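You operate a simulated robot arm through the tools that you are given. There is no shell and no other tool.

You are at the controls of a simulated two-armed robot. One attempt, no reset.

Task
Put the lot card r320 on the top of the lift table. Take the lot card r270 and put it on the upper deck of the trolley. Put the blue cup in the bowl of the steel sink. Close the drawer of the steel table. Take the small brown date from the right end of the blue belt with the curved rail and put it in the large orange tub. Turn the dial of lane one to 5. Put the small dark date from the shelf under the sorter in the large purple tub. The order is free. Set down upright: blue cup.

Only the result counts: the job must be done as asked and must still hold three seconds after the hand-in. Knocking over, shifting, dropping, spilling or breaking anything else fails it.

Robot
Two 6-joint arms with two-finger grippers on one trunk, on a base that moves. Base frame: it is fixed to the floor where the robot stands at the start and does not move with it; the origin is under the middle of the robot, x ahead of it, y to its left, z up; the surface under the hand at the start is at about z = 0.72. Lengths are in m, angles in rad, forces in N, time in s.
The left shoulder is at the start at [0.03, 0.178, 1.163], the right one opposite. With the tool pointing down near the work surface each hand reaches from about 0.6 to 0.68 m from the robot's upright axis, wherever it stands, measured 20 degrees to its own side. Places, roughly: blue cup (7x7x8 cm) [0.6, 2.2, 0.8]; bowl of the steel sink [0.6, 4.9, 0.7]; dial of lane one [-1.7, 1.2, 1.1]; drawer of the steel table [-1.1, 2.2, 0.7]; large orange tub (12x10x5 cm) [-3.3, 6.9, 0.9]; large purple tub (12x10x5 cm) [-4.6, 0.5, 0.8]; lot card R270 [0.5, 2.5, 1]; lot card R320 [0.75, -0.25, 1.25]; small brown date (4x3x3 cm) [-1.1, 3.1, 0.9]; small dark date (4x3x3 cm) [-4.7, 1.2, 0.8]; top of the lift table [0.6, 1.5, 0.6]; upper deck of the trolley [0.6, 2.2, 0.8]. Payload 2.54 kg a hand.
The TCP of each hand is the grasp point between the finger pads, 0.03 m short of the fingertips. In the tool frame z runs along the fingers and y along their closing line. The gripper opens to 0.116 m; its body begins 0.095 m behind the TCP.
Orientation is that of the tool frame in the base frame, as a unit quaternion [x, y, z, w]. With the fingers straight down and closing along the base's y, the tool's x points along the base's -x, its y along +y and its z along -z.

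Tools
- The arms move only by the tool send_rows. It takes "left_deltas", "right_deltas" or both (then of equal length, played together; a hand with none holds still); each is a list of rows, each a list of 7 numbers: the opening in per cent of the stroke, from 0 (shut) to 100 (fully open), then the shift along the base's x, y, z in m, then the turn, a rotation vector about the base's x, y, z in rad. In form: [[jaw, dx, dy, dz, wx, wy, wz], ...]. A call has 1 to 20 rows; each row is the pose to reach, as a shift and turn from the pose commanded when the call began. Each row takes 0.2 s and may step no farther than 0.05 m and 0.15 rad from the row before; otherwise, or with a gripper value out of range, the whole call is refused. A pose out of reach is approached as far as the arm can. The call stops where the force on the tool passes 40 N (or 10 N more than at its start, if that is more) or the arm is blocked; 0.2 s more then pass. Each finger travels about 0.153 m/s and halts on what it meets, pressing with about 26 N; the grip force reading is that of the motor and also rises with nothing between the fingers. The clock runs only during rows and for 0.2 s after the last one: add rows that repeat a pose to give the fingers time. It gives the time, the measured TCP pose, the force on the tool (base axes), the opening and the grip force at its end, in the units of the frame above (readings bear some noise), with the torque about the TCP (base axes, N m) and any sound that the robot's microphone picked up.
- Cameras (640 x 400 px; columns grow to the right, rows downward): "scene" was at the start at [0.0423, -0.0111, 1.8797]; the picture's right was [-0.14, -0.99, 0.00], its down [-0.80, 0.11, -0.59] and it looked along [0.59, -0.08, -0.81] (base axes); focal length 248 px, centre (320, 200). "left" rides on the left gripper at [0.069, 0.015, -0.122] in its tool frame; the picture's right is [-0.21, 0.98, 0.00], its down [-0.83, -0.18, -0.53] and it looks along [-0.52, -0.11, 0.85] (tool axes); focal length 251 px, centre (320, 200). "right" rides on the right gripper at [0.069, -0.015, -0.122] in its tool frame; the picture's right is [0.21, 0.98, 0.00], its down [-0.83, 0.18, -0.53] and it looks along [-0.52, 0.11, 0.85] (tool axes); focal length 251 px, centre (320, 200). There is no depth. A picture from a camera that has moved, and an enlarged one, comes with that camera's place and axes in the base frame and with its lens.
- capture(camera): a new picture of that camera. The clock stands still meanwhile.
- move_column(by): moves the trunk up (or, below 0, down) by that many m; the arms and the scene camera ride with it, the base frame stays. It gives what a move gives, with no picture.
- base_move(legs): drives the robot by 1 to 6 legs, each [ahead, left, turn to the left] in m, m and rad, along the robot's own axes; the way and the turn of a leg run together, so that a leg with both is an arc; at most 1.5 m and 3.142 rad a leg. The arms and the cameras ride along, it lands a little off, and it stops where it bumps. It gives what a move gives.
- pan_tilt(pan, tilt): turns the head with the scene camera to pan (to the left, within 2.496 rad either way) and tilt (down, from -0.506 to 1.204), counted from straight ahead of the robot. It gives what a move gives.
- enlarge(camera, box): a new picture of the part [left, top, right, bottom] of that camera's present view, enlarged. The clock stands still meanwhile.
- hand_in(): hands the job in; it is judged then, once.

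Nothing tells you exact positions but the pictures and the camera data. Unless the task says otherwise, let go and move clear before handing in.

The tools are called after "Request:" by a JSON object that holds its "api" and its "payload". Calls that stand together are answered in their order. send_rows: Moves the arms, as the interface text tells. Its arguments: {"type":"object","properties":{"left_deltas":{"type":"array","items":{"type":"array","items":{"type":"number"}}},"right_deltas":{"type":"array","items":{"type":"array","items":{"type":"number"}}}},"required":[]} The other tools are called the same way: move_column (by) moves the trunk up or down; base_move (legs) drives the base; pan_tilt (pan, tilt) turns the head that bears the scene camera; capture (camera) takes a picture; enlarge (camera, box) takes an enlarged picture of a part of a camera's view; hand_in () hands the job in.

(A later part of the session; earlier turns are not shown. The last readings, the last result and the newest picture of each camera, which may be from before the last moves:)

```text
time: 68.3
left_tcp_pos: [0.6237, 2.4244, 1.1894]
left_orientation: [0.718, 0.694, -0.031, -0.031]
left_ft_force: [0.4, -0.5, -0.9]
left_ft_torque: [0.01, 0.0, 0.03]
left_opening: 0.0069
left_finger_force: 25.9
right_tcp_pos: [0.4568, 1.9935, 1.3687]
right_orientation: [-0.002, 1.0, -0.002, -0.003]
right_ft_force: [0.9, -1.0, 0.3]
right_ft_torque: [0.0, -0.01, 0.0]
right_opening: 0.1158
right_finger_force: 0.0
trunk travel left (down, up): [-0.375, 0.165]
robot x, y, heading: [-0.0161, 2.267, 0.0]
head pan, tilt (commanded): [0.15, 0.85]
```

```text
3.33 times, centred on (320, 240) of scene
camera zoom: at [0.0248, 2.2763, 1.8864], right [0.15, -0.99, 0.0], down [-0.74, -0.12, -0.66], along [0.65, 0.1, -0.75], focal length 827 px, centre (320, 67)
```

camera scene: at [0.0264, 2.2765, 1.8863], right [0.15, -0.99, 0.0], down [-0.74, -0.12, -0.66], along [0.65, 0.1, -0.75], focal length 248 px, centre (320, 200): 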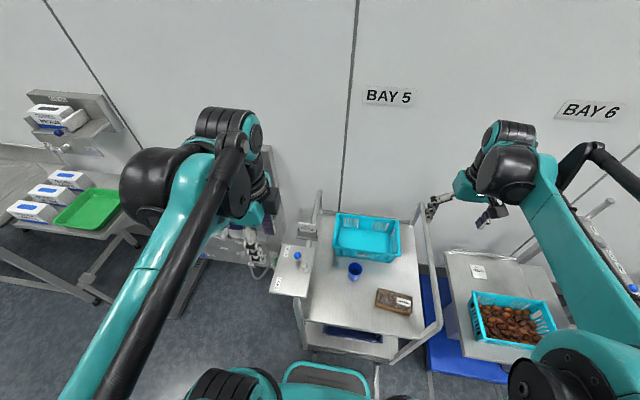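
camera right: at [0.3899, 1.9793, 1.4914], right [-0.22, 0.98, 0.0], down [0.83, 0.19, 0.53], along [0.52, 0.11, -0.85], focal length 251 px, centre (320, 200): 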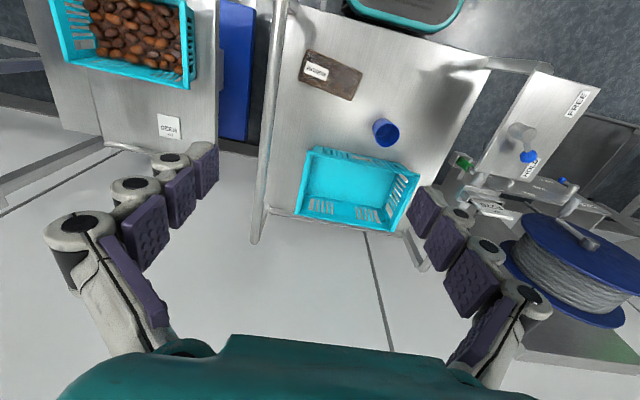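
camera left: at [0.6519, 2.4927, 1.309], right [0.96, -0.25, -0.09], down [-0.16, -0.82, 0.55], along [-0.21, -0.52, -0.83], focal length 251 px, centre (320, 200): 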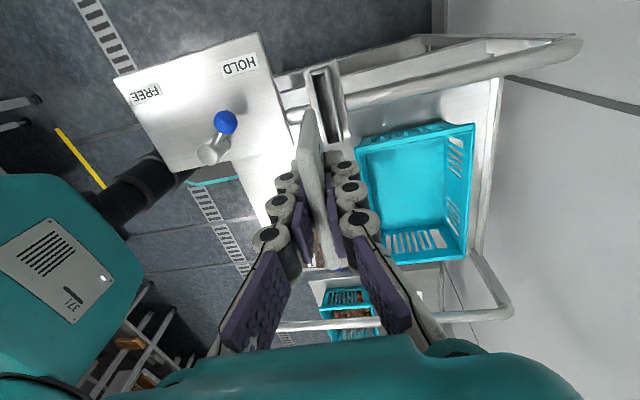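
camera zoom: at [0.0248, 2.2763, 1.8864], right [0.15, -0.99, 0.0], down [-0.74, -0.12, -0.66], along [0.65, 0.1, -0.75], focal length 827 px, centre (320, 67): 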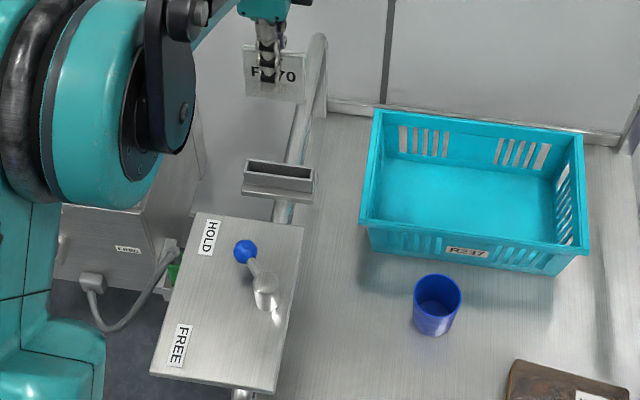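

R270 is out. The clear spot on the deck is in front of the cup (around x 0.40, y 2.23), so I lift a little more and reposition the base.

Request:
{"api": "send_rows", "payload": {"left_deltas": [[0, 0, 0, 0.04, 0, 0, 0.01], [0, 0, 0, 0.08, 0, 0, 0.03]]}}

Request:
{"api": "base_move", "payload": {"legs": [[-0.21, 0, 0], [0, -0.195, 0]]}}

Request:
{"api": "capture", "payload": {"camera": "scene"}}

Request:
{"api": "capture", "payload": {"camera": "left"}}

```text
time: 68.9
left_tcp_pos: [0.623, 2.4237, 1.2696]
left_orientation: [0.707, 0.705, -0.033, -0.03]
left_ft_force: [0.2, -0.7, 0.5]
left_ft_torque: [0.01, 0.0, 0.0]
left_opening: 0.0071
left_finger_force: 26.3
right_tcp_pos: [0.4567, 1.9937, 1.3685]
right_orientation: [-0.002, 1.0, -0.001, -0.002]
right_ft_force: [0.0, -0.5, -1.0]
right_ft_torque: [0.01, -0.03, -0.02]
right_opening: 0.1161
right_finger_force: 0.0
trunk travel left (down, up): [-0.375, 0.165]
robot x, y, heading: [-0.0234, 2.2617, 0.002]
head pan, tilt (commanded): [0.15, 0.85]
```

```text
time: 71.7
left_tcp_pos: [0.4168, 2.2242, 1.2679]
left_orientation: [0.71, 0.703, -0.032, -0.03]
left_ft_force: [-0.2, -0.3, -0.3]
left_ft_torque: [0.03, -0.01, -0.01]
left_opening: 0.007
left_finger_force: 26.5
right_tcp_pos: [0.2473, 1.7946, 1.3685]
right_orientation: [0.0, 1.0, -0.003, -0.003]
right_ft_force: [-0.6, 0.2, 0.1]
right_ft_torque: [0.03, -0.03, 0.0]
right_opening: 0.1161
right_finger_force: 0.0
trunk travel left (down, up): [-0.375, 0.165]
robot x, y, heading: [-0.2323, 2.0685, -0.001]
head pan, tilt (commanded): [0.15, 0.85]
```

```text
taken
camera scene: at [-0.1831, 2.0795, 1.8863], right [0.15, -0.99, 0.0], down [-0.74, -0.11, -0.66], along [0.65, 0.1, -0.75], focal length 248 px, centre (320, 200)
```

scene: 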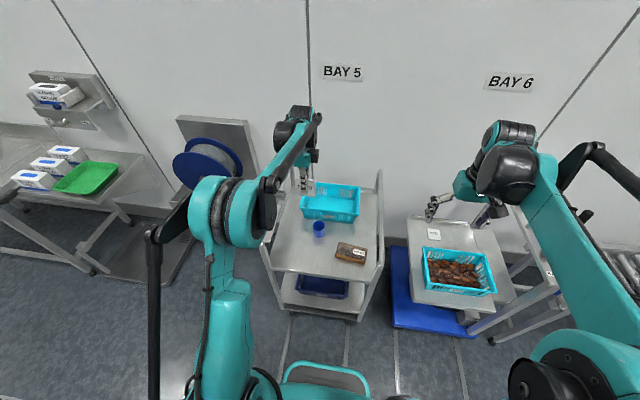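

```text
taken
camera left: at [0.4432, 2.2937, 1.3883], right [0.97, -0.22, -0.09], down [-0.14, -0.82, 0.55], along [-0.19, -0.52, -0.83], focal length 251 px, centre (320, 200)
```

left: 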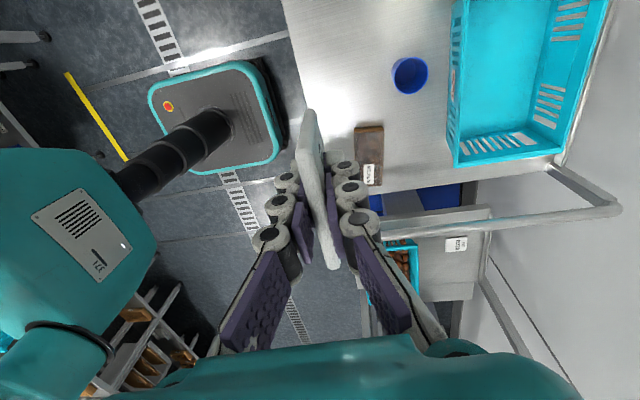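

Position is good. I lower the left hand toward the deck with a bit more tilt.

Request:
{"api": "send_rows", "payload": {"left_deltas": [[0, 0, 0, -0.04, 0, 0.03, 0], [0, 0, 0, -0.08, 0, 0.06, 0], [0, 0, 0, -0.12, 0, 0.09, 0], [0, 0, 0, -0.16, 0, 0.12, 0], [0, 0, 0, -0.2, 0, 0.12, 0], [0, 0, 0, -0.24, 0, 0.12, 0], [0, 0, 0, -0.28, 0, 0.12, 0], [0, 0, 0, -0.32, 0, 0.12, 0], [0, 0, 0, -0.36, 0, 0.12, 0], [0, 0, 0, -0.39, 0, 0.12, 0]]}}

Request:
{"api": "enlarge", "payload": {"camera": "scene", "box": [240, 180, 400, 300]}}

Request:
{"api": "capture", "payload": {"camera": "left"}}

```text
time: 73.9
left_tcp_pos: [0.4163, 2.224, 0.8794]
left_orientation: [0.707, 0.7, -0.074, -0.074]
left_ft_force: [0.2, 0.7, -0.8]
left_ft_torque: [0.03, 0.03, 0.01]
left_opening: 0.0069
left_finger_force: 25.8
right_tcp_pos: [0.2478, 1.794, 1.3709]
right_orientation: [0.001, 1.0, -0.002, -0.002]
right_ft_force: [0.1, -0.5, -0.2]
right_ft_torque: [-0.02, -0.04, -0.04]
right_opening: 0.116
right_finger_force: 0.2
trunk travel left (down, up): [-0.375, 0.165]
robot x, y, heading: [-0.2303, 2.071, -0.009]
head pan, tilt (commanded): [0.15, 0.85]
```

```text
3.33 times, centred on (320, 240) of scene
camera zoom: at [-0.1826, 2.0798, 1.8863], right [0.15, -0.99, 0.0], down [-0.74, -0.11, -0.66], along [0.65, 0.1, -0.75], focal length 827 px, centre (320, 67)
```

zoom: 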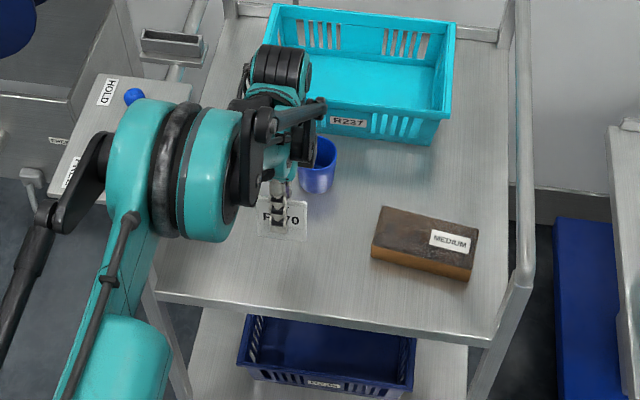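

```text
taken
camera left: at [0.4556, 2.2958, 0.9954], right [0.95, -0.22, -0.2], down [-0.07, -0.82, 0.56], along [-0.29, -0.52, -0.8], focal length 251 px, centre (320, 200)
```

left: 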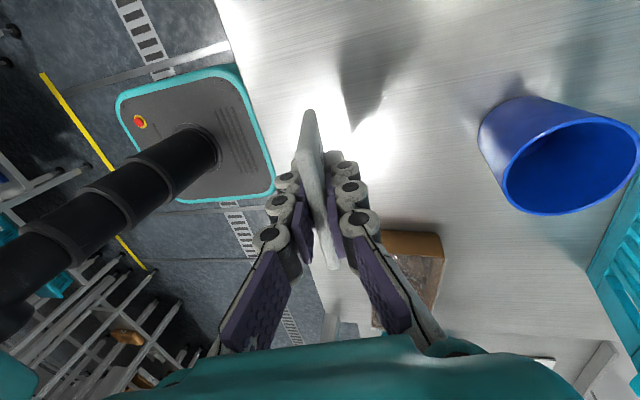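

The card bottom is about 5 cm above the deck. I lower in small steps until I feel contact.

Request:
{"api": "send_rows", "payload": {"left_deltas": [[0, 0, 0, -0.02, 0, 0, 0], [0, 0, 0, -0.035, 0, 0, 0], [0, 0, 0, -0.042, 0, 0, 0]]}}

Request:
{"api": "send_rows", "payload": {"left_deltas": [[0, 0, 0, -0.006, 0, 0, 0]]}}

Request:
{"api": "enlarge", "payload": {"camera": "scene", "box": [280, 210, 360, 270]}}

Request:
{"api": "enlarge", "payload": {"camera": "left", "box": [220, 70, 420, 270]}}

```text
time: 74.7
left_tcp_pos: [0.3962, 2.2276, 0.865]
left_orientation: [0.706, 0.7, -0.074, -0.074]
left_ft_force: [0.6, 0.6, -0.3]
left_ft_torque: [0.0, -0.04, 0.02]
left_opening: 0.0067
left_finger_force: 25.9
left hand out of reach, approached as far as the arm can: row 1, 2, 3
right_tcp_pos: [0.2466, 1.7964, 1.3687]
right_orientation: [0.0, 1.0, -0.002, -0.003]
right_ft_force: [-0.8, 0.2, -0.5]
right_ft_torque: [0.02, 0.02, -0.01]
right_opening: 0.1163
right_finger_force: 0.1
trunk travel left (down, up): [-0.375, 0.165]
robot x, y, heading: [-0.2298, 2.0711, -0.004]
head pan, tilt (commanded): [0.15, 0.85]
```

```text
time: 75.1
left_tcp_pos: [0.3942, 2.2261, 0.8618]
left_orientation: [0.706, 0.701, -0.073, -0.072]
left_ft_force: [-0.5, -0.1, -1.0]
left_ft_torque: [-0.04, 0.01, -0.03]
left_opening: 0.0069
left_finger_force: 25.9
left hand out of reach, approached as far as the arm can: row 1
right_tcp_pos: [0.2478, 1.7943, 1.3678]
right_orientation: [0.001, 1.0, -0.002, -0.002]
right_ft_force: [0.2, -0.1, 0.6]
right_ft_torque: [-0.01, 0.01, -0.01]
right_opening: 0.1161
right_finger_force: 0.1
trunk travel left (down, up): [-0.375, 0.165]
robot x, y, heading: [-0.2305, 2.0697, -0.001]
head pan, tilt (commanded): [0.15, 0.85]
```

```text
6.67 times, centred on (320, 240) of scene
camera zoom: at [-0.1828, 2.0798, 1.8863], right [0.15, -0.99, 0.0], down [-0.74, -0.11, -0.66], along [0.65, 0.1, -0.75], focal length 1654 px, centre (320, -67)
```

zoom: 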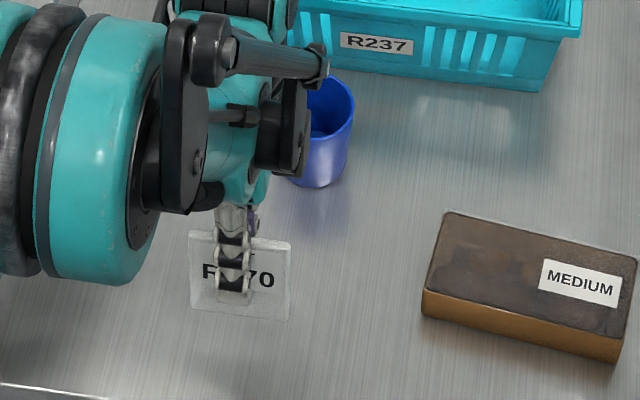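

```text
2.00 times, centred on (320, 170) of left
camera zoom: at [0.4344, 2.2953, 0.9788], right [0.95, -0.22, -0.2], down [-0.08, -0.82, 0.56], along [-0.29, -0.52, -0.8], focal length 503 px, centre (320, 260)
```

zoom: 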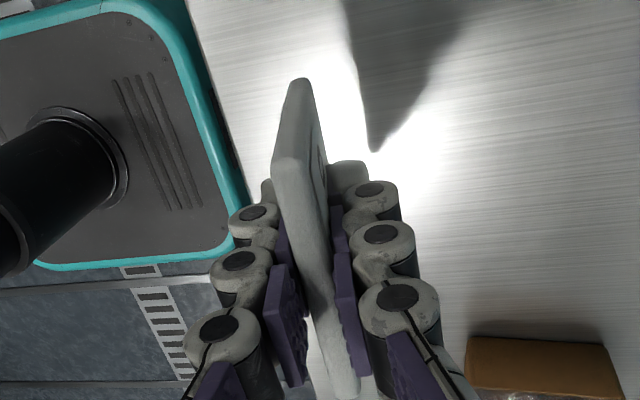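

The arm is at its lower reach limit, so I lower with the trunk instead.

Request:
{"api": "move_column", "payload": {"by": -0.03}}

Request:
{"api": "enlarge", "payload": {"camera": "scene", "box": [280, 210, 360, 270]}}

```text
time: 75.9
left_tcp_pos: [0.3939, 2.2266, 0.8325]
left_orientation: [0.706, 0.7, -0.074, -0.072]
left_ft_force: [0.1, -0.4, -0.5]
left_ft_torque: [-0.03, -0.01, 0.0]
left_opening: 0.0069
left_finger_force: 26.3
right_tcp_pos: [0.2478, 1.7953, 1.3396]
right_orientation: [0.001, 1.0, -0.002, -0.003]
right_ft_force: [-0.8, -0.7, 0.1]
right_ft_torque: [0.0, -0.03, 0.03]
right_opening: 0.1159
right_finger_force: 0.0
trunk travel left (down, up): [-0.345, 0.195]
robot x, y, heading: [-0.2276, 2.0677, 0.001]
head pan, tilt (commanded): [0.15, 0.85]
```

```text
6.67 times, centred on (320, 240) of scene
camera zoom: at [-0.1833, 2.0798, 1.8564], right [0.15, -0.99, 0.0], down [-0.74, -0.11, -0.66], along [0.65, 0.1, -0.75], focal length 1654 px, centre (320, -67)
```

zoom: 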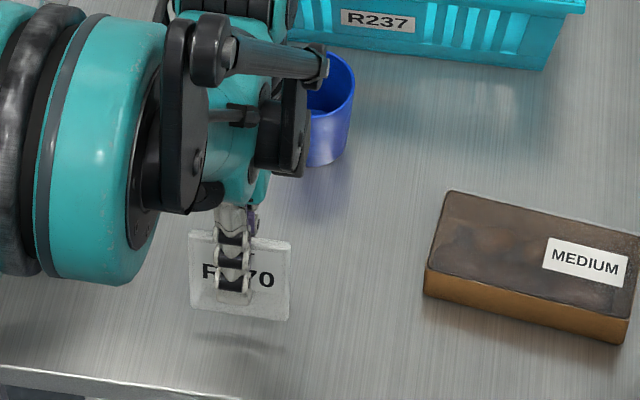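

The card's shadow is close beneath it. I lower a bit more.

Request:
{"api": "move_column", "payload": {"by": -0.012}}

Request:
{"api": "enlarge", "payload": {"camera": "scene", "box": [280, 210, 360, 270]}}

```text
time: 76.5
left_tcp_pos: [0.3937, 2.2261, 0.8212]
left_orientation: [0.706, 0.7, -0.073, -0.073]
left_ft_force: [-0.9, 0.6, -0.5]
left_ft_torque: [0.02, 0.03, 0.03]
left_opening: 0.0072
left_finger_force: 26.0
right_tcp_pos: [0.2473, 1.7944, 1.3271]
right_orientation: [0.001, 1.0, -0.003, -0.003]
right_ft_force: [-0.6, -0.4, -0.1]
right_ft_torque: [-0.06, -0.04, 0.02]
right_opening: 0.1163
right_finger_force: 0.1
trunk travel left (down, up): [-0.333, 0.207]
robot x, y, heading: [-0.2294, 2.0665, -0.004]
head pan, tilt (commanded): [0.15, 0.85]
```

```text
6.67 times, centred on (320, 240) of scene
camera zoom: at [-0.1831, 2.0798, 1.8443], right [0.15, -0.99, 0.0], down [-0.74, -0.11, -0.66], along [0.65, 0.1, -0.75], focal length 1654 px, centre (320, -67)
```

zoom: 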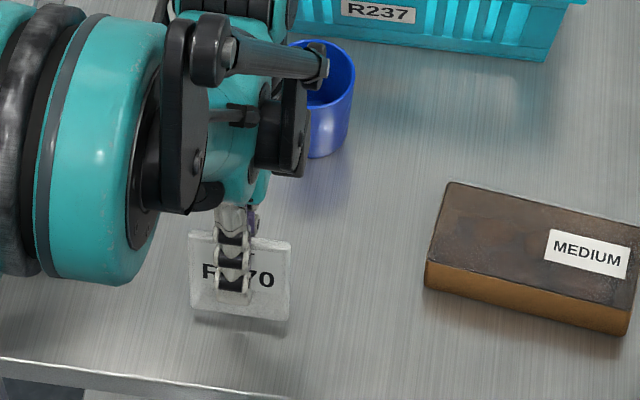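

Still a small gap (about 1 cm); I lower a little further.

Request:
{"api": "move_column", "payload": {"by": -0.007}}

Request:
{"api": "enlarge", "payload": {"camera": "scene", "box": [280, 210, 360, 270]}}

```text
time: 77.0
left_tcp_pos: [0.3944, 2.2265, 0.8123]
left_orientation: [0.707, 0.7, -0.073, -0.073]
left_ft_force: [0.1, 0.6, -1.0]
left_ft_torque: [0.01, 0.0, -0.01]
left_opening: 0.0067
left_finger_force: 26.2
right_tcp_pos: [0.2465, 1.7959, 1.3201]
right_orientation: [0.0, 1.0, -0.002, -0.003]
right_ft_force: [-0.3, 0.2, -0.7]
right_ft_torque: [-0.01, 0.0, 0.0]
right_opening: 0.1162
right_finger_force: 0.0
trunk travel left (down, up): [-0.326, 0.214]
robot x, y, heading: [-0.2279, 2.0702, -0.002]
head pan, tilt (commanded): [0.15, 0.85]
```

```text
6.67 times, centred on (320, 240) of scene
camera zoom: at [-0.183, 2.0798, 1.8373], right [0.15, -0.99, 0.0], down [-0.74, -0.11, -0.66], along [0.65, 0.1, -0.75], focal length 1654 px, centre (320, -67)
```

zoom: 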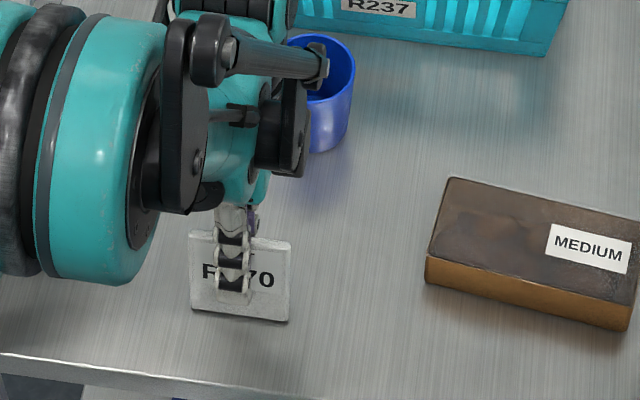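

Practically touching; I lower 3 mm more and release gradually.

Request:
{"api": "move_column", "payload": {"by": -0.003}}

Request:
{"api": "send_rows", "payload": {"left_deltas": [[5, 0, 0, 0, 0, 0, 0], [12, 0, 0, 0, 0, 0, 0], [20, 0, 0, 0, 0, 0, 0], [30, 0, 0, 0, 0, 0, 0], [40, 0, 0, 0, 0, 0, 0], [50, 0, 0, 0, 0, 0, 0], [50, 0, 0, 0, 0, 0, 0]]}}

Request:
{"api": "enlarge", "payload": {"camera": "left", "box": [200, 70, 440, 290]}}

Request:
{"api": "enlarge", "payload": {"camera": "scene", "box": [280, 210, 360, 270]}}

```text
time: 77.6
left_tcp_pos: [0.3936, 2.2263, 0.8106]
left_orientation: [0.706, 0.7, -0.073, -0.072]
left_ft_force: [2.3, 0.1, 16.5]
left_ft_torque: [0.32, 0.04, -0.04]
left_opening: 0.007
left_finger_force: 26.0
right_tcp_pos: [0.2465, 1.7949, 1.3175]
right_orientation: [0.0, 1.0, -0.002, -0.002]
right_ft_force: [-0.6, -0.4, 0.3]
right_ft_torque: [-0.01, -0.02, 0.01]
right_opening: 0.1159
right_finger_force: 0.1
trunk travel left (down, up): [-0.323, 0.217]
robot x, y, heading: [-0.226, 2.0701, -0.002]
head pan, tilt (commanded): [0.15, 0.85]
```

```text
time: 79.2
left_tcp_pos: [0.3941, 2.2273, 0.8098]
left_orientation: [0.707, 0.7, -0.072, -0.072]
left_ft_force: [0.3, 0.2, -1.0]
left_ft_torque: [-0.03, 0.01, 0.0]
left_opening: 0.0579
left_finger_force: 0.2
right_tcp_pos: [0.2466, 1.7938, 1.3165]
right_orientation: [0.001, 1.0, -0.001, -0.002]
right_ft_force: [0.1, -0.4, -0.8]
right_ft_torque: [0.01, -0.01, 0.01]
right_opening: 0.1162
right_finger_force: 0.0
trunk travel left (down, up): [-0.323, 0.217]
robot x, y, heading: [-0.2288, 2.0682, -0.001]
head pan, tilt (commanded): [0.15, 0.85]
```

```text
1.82 times, centred on (320, 180) of left
camera zoom: at [0.4344, 2.2954, 0.9269], right [0.95, -0.22, -0.2], down [-0.08, -0.82, 0.56], along [-0.29, -0.52, -0.8], focal length 457 px, centre (320, 236)
```

zoom: 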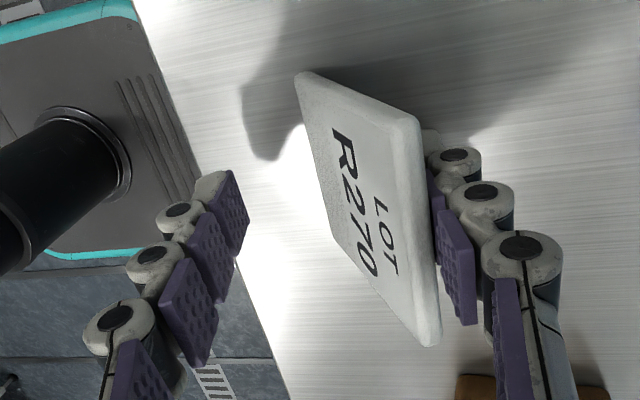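

```text
6.67 times, centred on (320, 240) of scene
camera zoom: at [-0.1829, 2.0797, 1.8343], right [0.15, -0.99, 0.0], down [-0.74, -0.11, -0.66], along [0.65, 0.1, -0.75], focal length 1654 px, centre (320, -67)
```

zoom: 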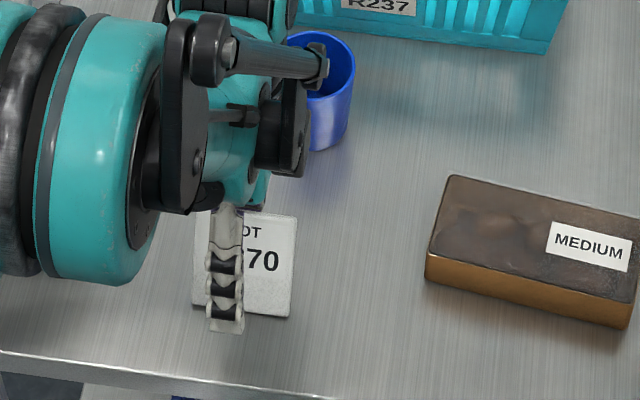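

R270 leans on the back finger over the deck. I raise the hand so it lies down.

Request:
{"api": "send_rows", "payload": {"left_deltas": [[50, 0, 0, 0.01, 0, 0, 0], [50, 0, 0, 0.02, 0, 0, 0], [50, 0, 0, 0.035, 0, 0, 0], [50, 0, 0, 0.055, 0, 0, 0], [50, 0, 0, 0.08, 0, 0, 0], [50, 0, 0, 0.12, 0, 0, 0], [50, 0, 0, 0.16, 0, 0, 0], [50, 0, 0, 0.2, 0, 0, 0], [50, 0, 0, 0.24, 0, 0, 0], [50, 0, 0, 0.28, 0, 0, 0]]}}

Request:
{"api": "enlarge", "payload": {"camera": "scene", "box": [240, 180, 400, 300]}}

Request:
{"api": "capture", "payload": {"camera": "left"}}

```text
time: 81.4
left_tcp_pos: [0.3929, 2.2255, 1.0929]
left_orientation: [0.707, 0.7, -0.073, -0.072]
left_ft_force: [0.8, 0.5, 0.0]
left_ft_torque: [0.01, -0.02, -0.01]
left_opening: 0.0579
left_finger_force: 0.0
right_tcp_pos: [0.2463, 1.7936, 1.3169]
right_orientation: [0.0, 1.0, -0.003, -0.002]
right_ft_force: [-0.7, 0.3, 1.0]
right_ft_torque: [-0.01, 0.0, 0.03]
right_opening: 0.1159
right_finger_force: 0.0
trunk travel left (down, up): [-0.323, 0.217]
robot x, y, heading: [-0.2335, 2.0676, -0.003]
head pan, tilt (commanded): [0.15, 0.85]
```

```text
3.33 times, centred on (320, 240) of scene
camera zoom: at [-0.1838, 2.0795, 1.8344], right [0.15, -0.99, 0.0], down [-0.74, -0.11, -0.66], along [0.65, 0.1, -0.75], focal length 827 px, centre (320, 67)
```

zoom: 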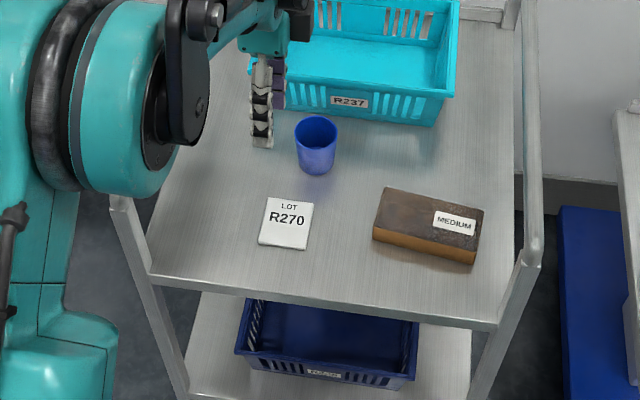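

```text
taken
camera left: at [0.4328, 2.2948, 1.2085], right [0.95, -0.22, -0.2], down [-0.08, -0.82, 0.56], along [-0.29, -0.52, -0.8], focal length 251 px, centre (320, 200)
```

left: 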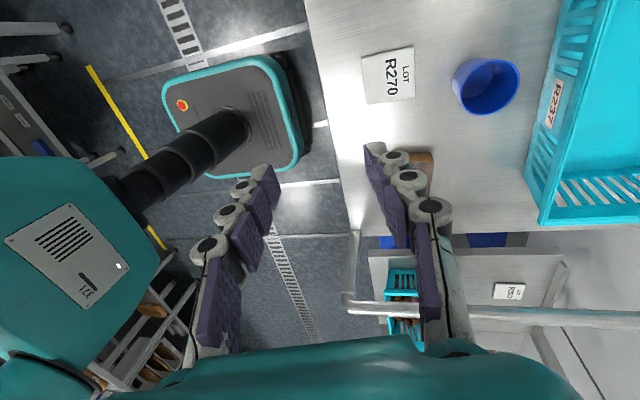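

R270 lies flat on the trolley deck. Next the cup: I untilt and turn the left hand so it closes along y.

Request:
{"api": "send_rows", "payload": {"left_deltas": [[60, 0, 0, 0.02, 0, -0.07, 0], [70, 0, 0, 0.04, 0, -0.14, 0], [80, 0, 0, 0.06, 0, -0.205, 0]]}}

Request:
{"api": "send_rows", "payload": {"left_deltas": [[90, 0, 0, 0, 0, 0, 0.145], [100, 0, 0, 0, 0, 0, 0.29], [100, 0, 0, 0, 0, 0, 0.435], [100, 0, 0, 0, 0, 0, 0.58], [100, 0, 0, 0, 0, 0, 0.725], [100, 0, 0, 0, 0, 0, 0.87], [100, 0, 0, 0, 0, 0, 1.015], [100, 0, 0, 0, 0, 0, 1.16], [100, 0, 0, 0, 0, 0, 1.305], [100, 0, 0, 0, 0, 0, 1.45], [100, 0, 0, 0, 0, 0, 1.58]]}}

Request:
{"api": "base_move", "payload": {"legs": [[0.17, -0.03, 0]]}}

Request:
{"api": "capture", "payload": {"camera": "left"}}

Request:
{"api": "enlarge", "payload": {"camera": "scene", "box": [220, 180, 380, 300]}}

```text
time: 82.2
left_tcp_pos: [0.3916, 2.2269, 1.1514]
left_orientation: [0.71, 0.704, 0.001, 0.0]
left_ft_force: [-1.3, -0.6, 0.5]
left_ft_torque: [-0.02, -0.02, 0.0]
left_opening: 0.0926
left_finger_force: 0.0
right_tcp_pos: [0.2471, 1.7954, 1.3171]
right_orientation: [0.001, 1.0, -0.001, -0.002]
right_ft_force: [-0.5, -0.7, 1.1]
right_ft_torque: [-0.02, 0.0, -0.03]
right_opening: 0.116
right_finger_force: 0.0
trunk travel left (down, up): [-0.323, 0.217]
robot x, y, heading: [-0.2286, 2.07, -0.007]
head pan, tilt (commanded): [0.15, 0.85]
```

```text
time: 84.6
left_tcp_pos: [0.3928, 2.2263, 1.1504]
left_orientation: [0.0, 1.0, -0.001, 0.0]
left_ft_force: [-0.2, -0.3, 0.6]
left_ft_torque: [0.01, 0.01, 0.03]
left_opening: 0.1157
left_finger_force: 0.0
right_tcp_pos: [0.2461, 1.795, 1.317]
right_orientation: [0.001, 1.0, -0.001, -0.002]
right_ft_force: [0.0, 0.9, -0.2]
right_ft_torque: [-0.03, -0.01, 0.01]
right_opening: 0.1161
right_finger_force: 0.0
trunk travel left (down, up): [-0.323, 0.217]
robot x, y, heading: [-0.2319, 2.0674, -0.005]
head pan, tilt (commanded): [0.15, 0.85]
```

```text
time: 86.0
left_tcp_pos: [0.5644, 2.1952, 1.1504]
left_orientation: [0.0, 1.0, -0.002, 0.001]
left_ft_force: [-0.1, -0.7, -0.4]
left_ft_torque: [-0.01, 0.04, -0.01]
left_opening: 0.1163
left_finger_force: 0.0
right_tcp_pos: [0.4183, 1.7641, 1.3163]
right_orientation: [0.002, 1.0, -0.002, -0.003]
right_ft_force: [0.1, 0.0, -0.5]
right_ft_torque: [0.01, 0.02, -0.01]
right_opening: 0.116
right_finger_force: 0.0
trunk travel left (down, up): [-0.323, 0.217]
robot x, y, heading: [-0.0575, 2.0382, -0.002]
head pan, tilt (commanded): [0.15, 0.85]
```

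```text
taken
camera left: at [0.4946, 2.2112, 1.2723], right [0.22, 0.98, 0.0], down [0.83, -0.18, 0.53], along [0.52, -0.12, -0.85], focal length 251 px, centre (320, 200)
```

left: 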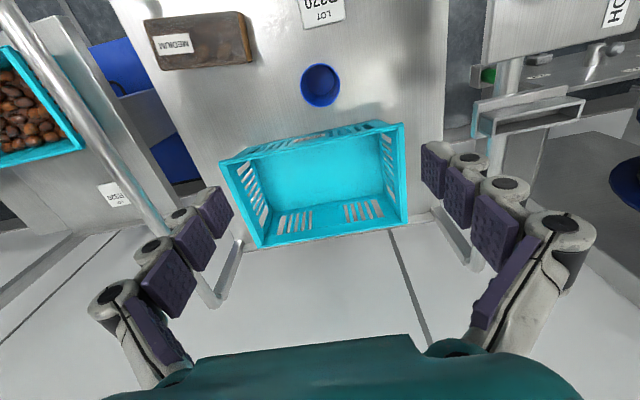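

```text
3.33 times, centred on (300, 240) of scene
camera zoom: at [-0.0124, 2.0495, 1.8343], right [0.15, -0.99, 0.0], down [-0.74, -0.11, -0.66], along [0.65, 0.1, -0.75], focal length 827 px, centre (387, 67)
```

zoom: 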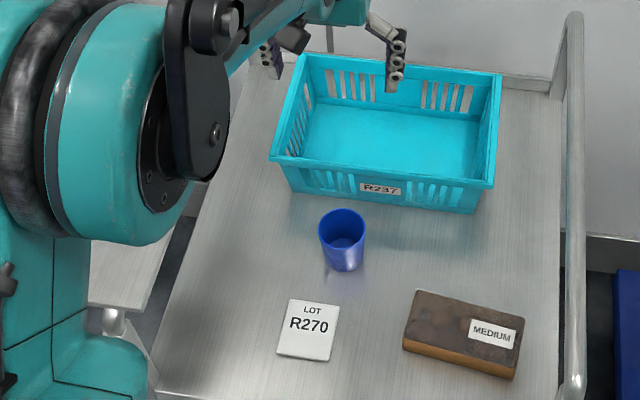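

The cup rim is centred at about [0.554, 2.198, 0.83]. I descend halfway and check alignment.

Request:
{"api": "send_rows", "payload": {"left_deltas": [[100, -0.005, 0.002, -0.04, 0, 0, 0], [100, -0.01, 0.003, -0.08, 0, 0, 0], [100, -0.01, 0.003, -0.12, 0, 0, 0], [100, -0.01, 0.003, -0.16, 0, 0, 0], [100, -0.01, 0.003, -0.2, 0, 0, 0], [100, -0.01, 0.003, -0.23, 0, 0, 0]]}}

Request:
{"api": "capture", "payload": {"camera": "left"}}

Request:
{"api": "enlarge", "payload": {"camera": "scene", "box": [240, 190, 360, 290]}}

```text
time: 87.4
left_tcp_pos: [0.5557, 2.198, 0.9202]
left_orientation: [0.0, 1.0, -0.001, 0.0]
left_ft_force: [0.6, 0.3, 0.6]
left_ft_torque: [0.03, 0.0, -0.01]
left_opening: 0.1162
left_finger_force: 0.0
right_tcp_pos: [0.4175, 1.7645, 1.3174]
right_orientation: [0.002, 1.0, -0.001, -0.003]
right_ft_force: [0.4, -0.4, -0.6]
right_ft_torque: [0.0, 0.0, 0.0]
right_opening: 0.1159
right_finger_force: 0.1
trunk travel left (down, up): [-0.323, 0.217]
robot x, y, heading: [-0.0603, 2.0367, -0.003]
head pan, tilt (commanded): [0.15, 0.85]
```

```text
taken
camera left: at [0.4865, 2.2132, 1.0423], right [0.22, 0.98, 0.0], down [0.83, -0.18, 0.53], along [0.52, -0.12, -0.85], focal length 251 px, centre (320, 200)
```

left: 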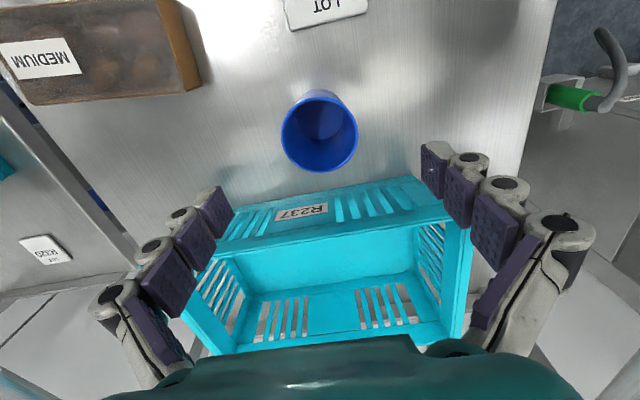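

```text
4.00 times, centred on (300, 240) of scene
camera zoom: at [-0.0126, 2.0498, 1.8343], right [0.15, -0.99, 0.0], down [-0.74, -0.11, -0.66], along [0.65, 0.1, -0.75], focal length 992 px, centre (400, 40)
```

zoom: 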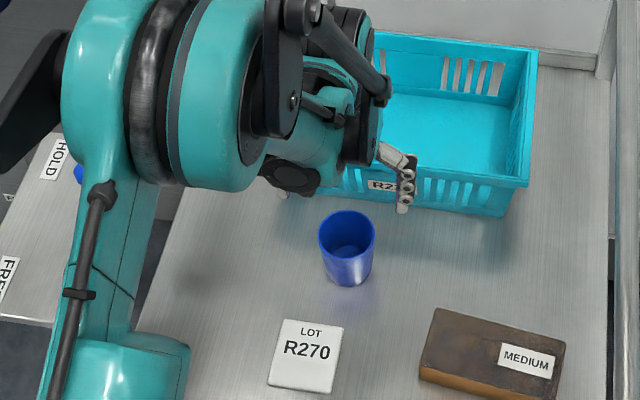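

Alignment is good. I descend around the cup and close gently.

Request:
{"api": "send_rows", "payload": {"left_deltas": [[100, -0.003, 0, -0.04, 0, 0, 0], [100, -0.004, 0, -0.08, 0, 0, 0], [100, -0.004, 0, -0.105, 0, 0, 0], [100, -0.004, 0, -0.12, 0, 0, 0], [85, -0.004, 0, -0.12, 0, 0, 0], [70, -0.004, 0, -0.12, 0, 0, 0], [60, -0.004, 0, -0.12, 0, 0, 0], [50, -0.004, 0, -0.12, 0, 0, 0], [40, -0.004, 0, -0.12, 0, 0, 0], [40, -0.004, 0, -0.12, 0, 0, 0]]}}

Request:
{"api": "capture", "payload": {"camera": "left"}}

Request:
{"api": "enlarge", "payload": {"camera": "scene", "box": [240, 190, 360, 290]}}

```text
time: 89.6
left_tcp_pos: [0.5485, 2.1993, 0.7991]
left_orientation: [0.0, 1.0, -0.001, 0.0]
left_ft_force: [0.2, -0.3, 0.3]
left_ft_torque: [0.04, -0.02, 0.0]
left_opening: 0.0608
left_finger_force: 26.3
right_tcp_pos: [0.4162, 1.7659, 1.3167]
right_orientation: [0.001, 1.0, -0.002, -0.004]
right_ft_force: [-0.1, 0.3, -1.0]
right_ft_torque: [-0.01, 0.01, 0.01]
right_opening: 0.116
right_finger_force: 0.1
trunk travel left (down, up): [-0.323, 0.217]
robot x, y, heading: [-0.0611, 2.0365, -0.004]
head pan, tilt (commanded): [0.15, 0.85]
```

```text
taken
camera left: at [0.4798, 2.2148, 0.9213], right [0.22, 0.98, 0.0], down [0.83, -0.18, 0.53], along [0.52, -0.12, -0.85], focal length 251 px, centre (320, 200)
```

left: 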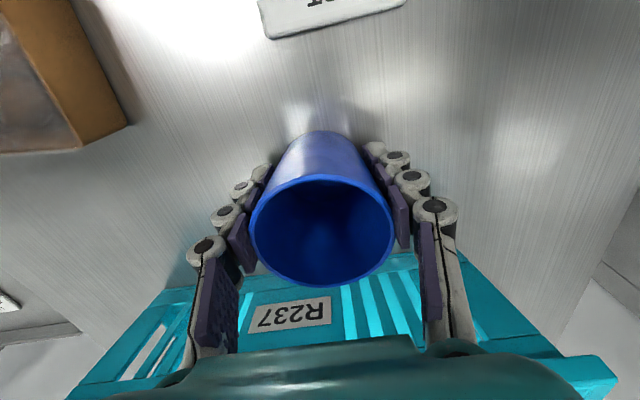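

```text
4.00 times, centred on (300, 240) of scene
camera zoom: at [-0.0132, 2.0497, 1.8343], right [0.15, -0.99, 0.0], down [-0.74, -0.11, -0.66], along [0.65, 0.1, -0.75], focal length 992 px, centre (400, 40)
```

zoom: 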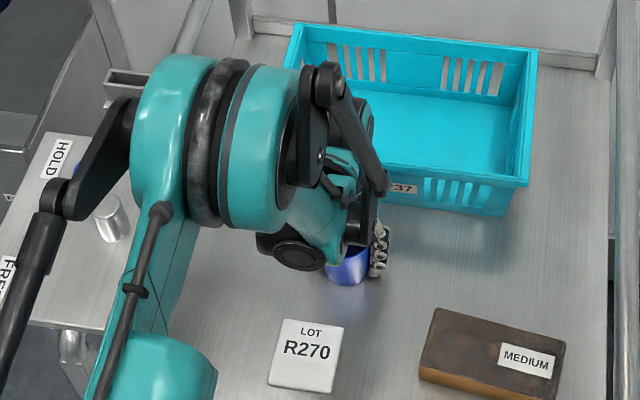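

The cup is gripped (6.1 cm, 26 N). I lift it straight up.

Request:
{"api": "send_rows", "payload": {"left_deltas": [[40, 0, 0, 0.02, 0, 0, 0], [40, 0, 0, 0.06, 0, 0, 0], [40, 0, 0, 0.1, 0, 0, 0], [40, 0, 0, 0.14, 0, 0, 0], [40, 0, 0, 0.185, 0, 0, 0], [40, 0, 0, 0.23, 0, 0, 0], [40, 0, 0, 0.275, 0, 0, 0], [40, 0, 0, 0.32, 0, 0, 0], [40, 0, 0, 0.365, 0, 0, 0], [40, 0, 0, 0.4, 0, 0, 0]]}}

Request:
{"api": "capture", "payload": {"camera": "left"}}

Request:
{"api": "capture", "payload": {"camera": "scene"}}

```text
time: 91.8
left_tcp_pos: [0.5499, 2.1991, 1.2013]
left_orientation: [0.0, 1.0, -0.002, 0.0]
left_ft_force: [-0.5, -0.8, 0.1]
left_ft_torque: [0.02, 0.01, 0.0]
left_opening: 0.0603
left_finger_force: 26.0
right_tcp_pos: [0.4161, 1.7642, 1.3179]
right_orientation: [0.001, 1.0, -0.002, -0.002]
right_ft_force: [0.9, 0.1, 0.3]
right_ft_torque: [0.01, -0.01, 0.01]
right_opening: 0.1159
right_finger_force: 0.0
trunk travel left (down, up): [-0.323, 0.217]
robot x, y, heading: [-0.0591, 2.0429, -0.003]
head pan, tilt (commanded): [0.15, 0.85]
```

```text
taken
camera left: at [0.4806, 2.2138, 1.3241], right [0.22, 0.98, 0.0], down [0.83, -0.18, 0.53], along [0.52, -0.12, -0.85], focal length 251 px, centre (320, 200)
```

left: 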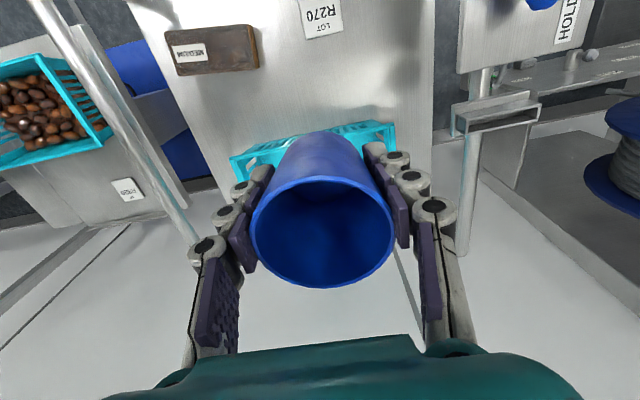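

```text
taken
camera scene: at [-0.0141, 2.0497, 1.8343], right [0.15, -0.99, 0.0], down [-0.74, -0.11, -0.66], along [0.65, 0.1, -0.75], focal length 248 px, centre (320, 200)
```

scene: 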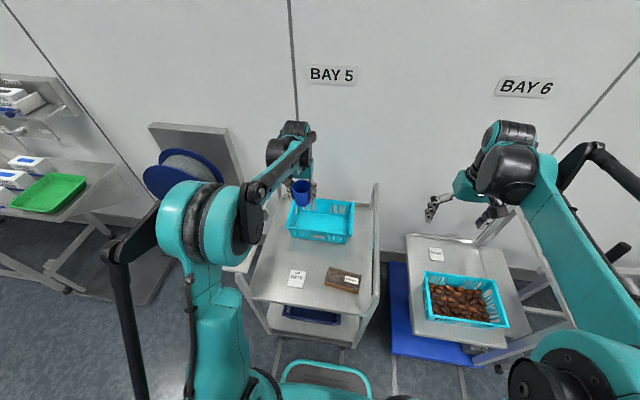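

The cup is up and clear. I back into the aisle and strafe left toward the sink, then look.

Request:
{"api": "base_move", "payload": {"legs": [[-0.36, 0, 0], [0, 1.3, 0], [0, 1.1, 0]]}}

Request:
{"api": "pan_tilt", "payload": {"pan": 0.4, "tilt": 0.7}}

Request:
{"api": "capture", "payload": {"camera": "scene"}}

Request:
{"api": "capture", "payload": {"camera": "left"}}

```text
time: 105.5
left_tcp_pos: [0.1835, 4.6091, 1.2013]
left_orientation: [-0.003, 1.0, -0.002, 0.0]
left_ft_force: [0.0, 0.0, -0.2]
left_ft_torque: [0.01, 0.0, 0.0]
left_opening: 0.0597
left_finger_force: 26.4
right_tcp_pos: [0.0532, 4.1741, 1.3175]
right_orientation: [-0.003, 1.0, -0.002, -0.003]
right_ft_force: [0.7, 0.1, 0.1]
right_ft_torque: [0.0, 0.01, -0.04]
right_opening: 0.1158
right_finger_force: 0.0
trunk travel left (down, up): [-0.323, 0.217]
robot x, y, heading: [-0.4261, 4.4465, 0.007]
head pan, tilt (commanded): [0.15, 0.85]
```

```text
time: 106.3
left_tcp_pos: [0.183, 4.609, 1.201]
left_orientation: [-0.004, 1.0, -0.001, 0.001]
left_ft_force: [0.4, 0.5, -0.8]
left_ft_torque: [-0.01, -0.02, 0.0]
left_opening: 0.0596
left_finger_force: 26.0
right_tcp_pos: [0.0531, 4.1742, 1.3176]
right_orientation: [-0.002, 1.0, -0.002, -0.003]
right_ft_force: [0.4, 0.6, -0.4]
right_ft_torque: [0.0, -0.03, 0.0]
right_opening: 0.1163
right_finger_force: 0.1
trunk travel left (down, up): [-0.323, 0.217]
robot x, y, heading: [-0.4264, 4.4463, 0.006]
head pan, tilt (commanded): [0.4, 0.7]
```

```text
taken
camera scene: at [-0.3783, 4.4769, 1.8466], right [0.39, -0.92, 0.0], down [-0.59, -0.25, -0.76], along [0.7, 0.3, -0.64], focal length 248 px, centre (320, 200)
```

scene: 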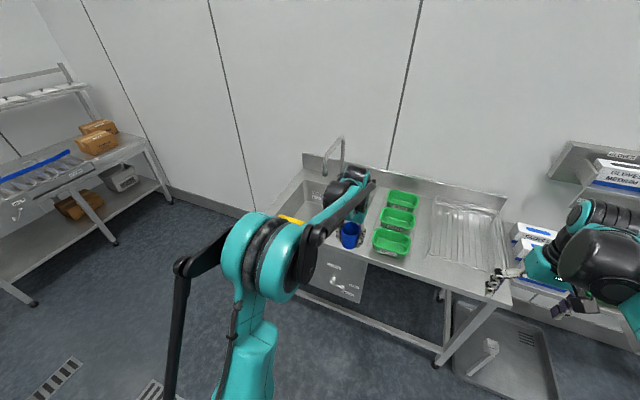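

```text
taken
camera left: at [0.1141, 4.6233, 1.3233], right [0.21, 0.98, 0.0], down [0.83, -0.18, 0.53], along [0.52, -0.11, -0.85], focal length 251 px, centre (320, 200)
```

left: 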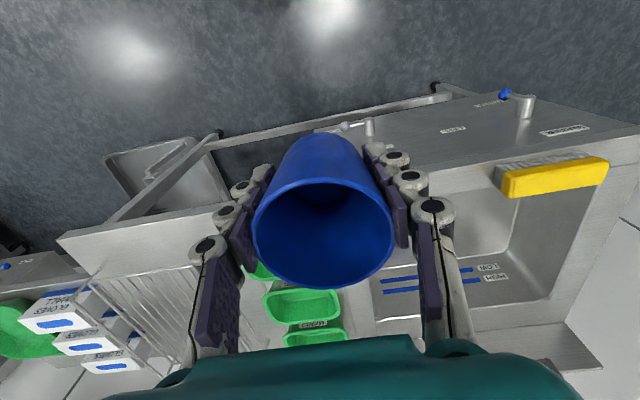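

The sink bowl is further left with a yellow sponge on its rim and a tap behind. I move a bit further left for a clear view.

Request:
{"api": "base_move", "payload": {"legs": [[0, 0.3, -0.006]]}}

Request:
{"api": "capture", "payload": {"camera": "scene"}}

Request:
{"api": "capture", "payload": {"camera": "left"}}

Request:
{"api": "capture", "payload": {"camera": "right"}}

```text
time: 108.4
left_tcp_pos: [0.1843, 4.9056, 1.2006]
left_orientation: [0.002, 1.0, -0.001, 0.0]
left_ft_force: [0.0, 0.3, -1.6]
left_ft_torque: [-0.04, -0.01, -0.01]
left_opening: 0.0595
left_finger_force: 25.6
right_tcp_pos: [0.0501, 4.4715, 1.3166]
right_orientation: [0.001, 1.0, -0.002, -0.002]
right_ft_force: [0.1, 0.5, -0.8]
right_ft_torque: [0.02, 0.01, 0.0]
right_opening: 0.1159
right_finger_force: 0.2
trunk travel left (down, up): [-0.323, 0.217]
robot x, y, heading: [-0.4267, 4.7474, -0.003]
head pan, tilt (commanded): [0.4, 0.7]
```

```text
taken
camera scene: at [-0.3785, 4.7784, 1.8466], right [0.39, -0.92, 0.0], down [-0.59, -0.25, -0.76], along [0.71, 0.3, -0.64], focal length 248 px, centre (320, 200)
```

scene: 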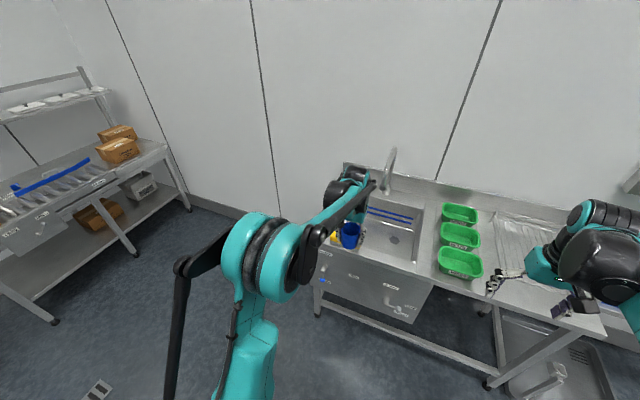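

```text
taken
camera left: at [0.1151, 4.9205, 1.3233], right [0.22, 0.98, 0.0], down [0.83, -0.18, 0.53], along [0.52, -0.12, -0.85], focal length 251 px, centre (320, 200)
```

left: 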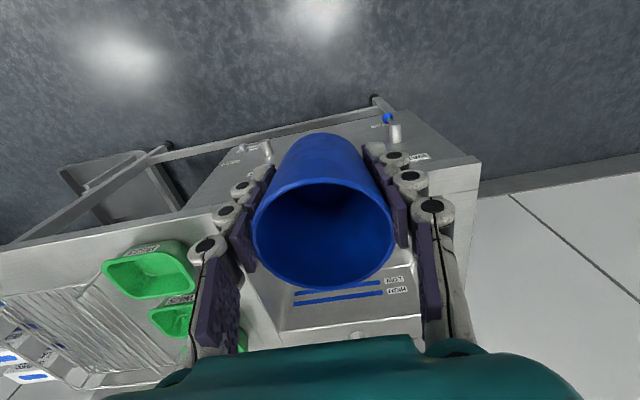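

```text
taken
camera right: at [-0.018, 4.4571, 1.4397], right [-0.21, 0.98, 0.0], down [0.83, 0.18, 0.53], along [0.52, 0.11, -0.85], focal length 251 px, centre (320, 200)
```

right: 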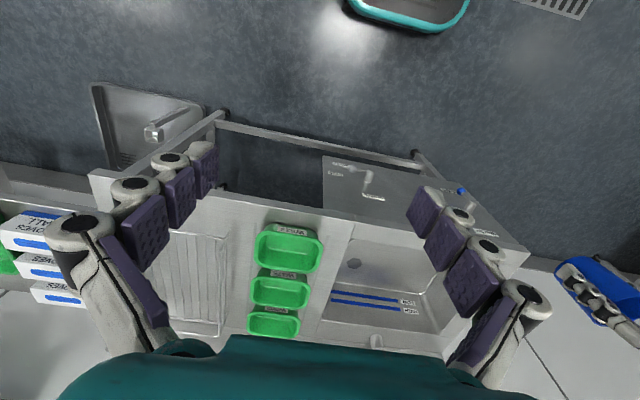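

I enlarge the sink bowl in the scene and right views to measure its corners.

Request:
{"api": "enlarge", "payload": {"camera": "scene", "box": [310, 140, 470, 300]}}

Request:
{"api": "enlarge", "payload": {"camera": "right", "box": [300, 180, 540, 360]}}

```text
2.50 times, centred on (390, 220) of scene
camera zoom: at [-0.3785, 4.7784, 1.8466], right [0.39, -0.92, 0.0], down [-0.59, -0.25, -0.76], along [0.71, 0.3, -0.64], focal length 620 px, centre (145, 150)
```

zoom: 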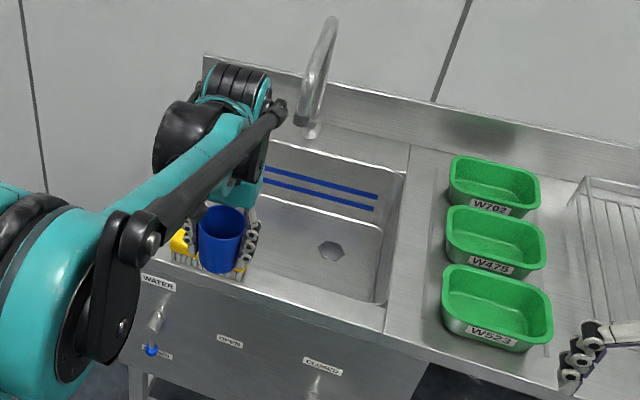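

```text
2.22 times, centred on (420, 270) of right
camera zoom: at [-0.018, 4.4571, 1.4397], right [-0.21, 0.98, 0.0], down [0.83, 0.18, 0.53], along [0.52, 0.11, -0.85], focal length 559 px, centre (98, 44)
```

zoom: 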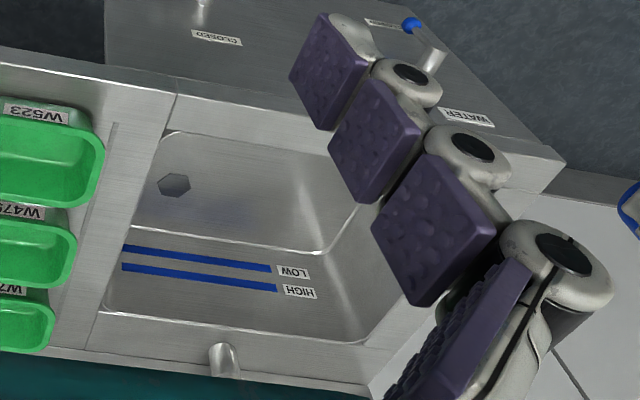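

The bowl spans about x 0.45–0.84, y 4.64–5.12, rim z≈0.88, floor z≈0.70; tap at x≥0.78. I drive ahead so the cup is over [0.6, 4.9].

Request:
{"api": "base_move", "payload": {"legs": [[0.41, 0, 0]]}}

Request:
{"api": "pan_tilt", "payload": {"pan": 0.0, "tilt": 0.85}}

Request:
{"api": "capture", "payload": {"camera": "scene"}}

Request:
{"api": "capture", "payload": {"camera": "left"}}

Request:
{"api": "capture", "payload": {"camera": "right"}}

```text
time: 110.8
left_tcp_pos: [0.5691, 4.9054, 1.2004]
left_orientation: [0.002, 1.0, 0.0, -0.008]
left_ft_force: [0.9, 0.3, 0.5]
left_ft_torque: [-0.03, 0.04, 0.01]
left_opening: 0.059
left_finger_force: 26.0
right_tcp_pos: [0.4423, 4.4725, 1.3165]
right_orientation: [0.001, 1.0, -0.001, -0.003]
right_ft_force: [-0.3, 0.1, -0.6]
right_ft_torque: [0.03, 0.0, 0.0]
right_opening: 0.116
right_finger_force: 0.2
trunk travel left (down, up): [-0.323, 0.217]
robot x, y, heading: [-0.035, 4.7496, -0.005]
head pan, tilt (commanded): [0.4, 0.7]
stopped in leg 1: the force on the tool passed its limit at 65 N (the readings are from after the stop); the commanded pose is now the measured one
```

```text
time: 111.7
left_tcp_pos: [0.5685, 4.9039, 1.2006]
left_orientation: [0.002, 1.0, 0.0, -0.01]
left_ft_force: [-0.1, 0.2, -0.9]
left_ft_torque: [0.01, -0.03, 0.0]
left_opening: 0.0586
left_finger_force: 26.0
right_tcp_pos: [0.4432, 4.4714, 1.3174]
right_orientation: [0.001, 1.0, -0.002, -0.003]
right_ft_force: [0.2, -0.5, -1.5]
right_ft_torque: [-0.01, -0.01, -0.01]
right_opening: 0.1159
right_finger_force: 0.1
trunk travel left (down, up): [-0.323, 0.217]
robot x, y, heading: [-0.0371, 4.7446, -0.003]
head pan, tilt (commanded): [0.0, 0.85]
```

```text
taken
camera scene: at [0.0123, 4.7442, 1.8343], right [0.0, -1.0, 0.0], down [-0.75, 0.0, -0.66], along [0.66, 0.0, -0.75], focal length 248 px, centre (320, 200)
```

scene: 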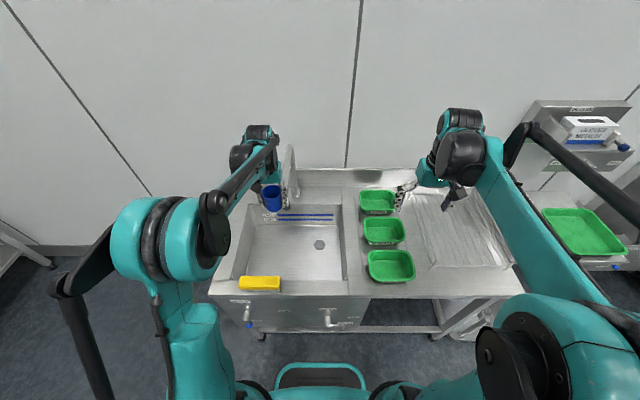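

```text
taken
camera left: at [0.5023, 4.9208, 1.3241], right [0.22, 0.98, 0.0], down [0.83, -0.19, 0.52], along [0.51, -0.12, -0.85], focal length 251 px, centre (320, 200)
```

left: 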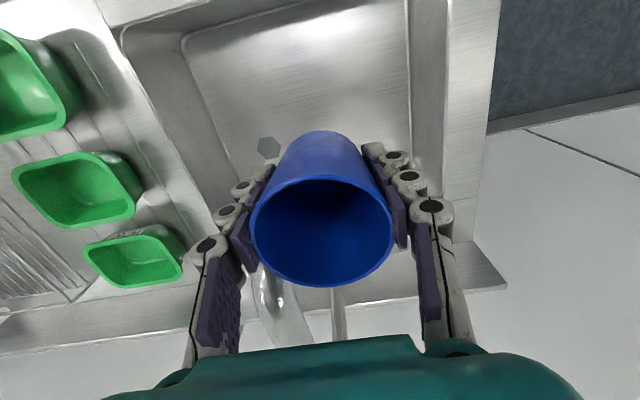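

```text
taken
camera right: at [0.3735, 4.4567, 1.4396], right [-0.21, 0.98, 0.0], down [0.83, 0.18, 0.53], along [0.52, 0.11, -0.85], focal length 251 px, centre (320, 200)
```

right: 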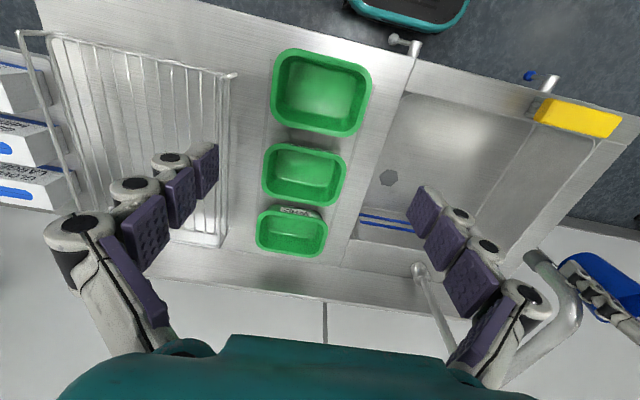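

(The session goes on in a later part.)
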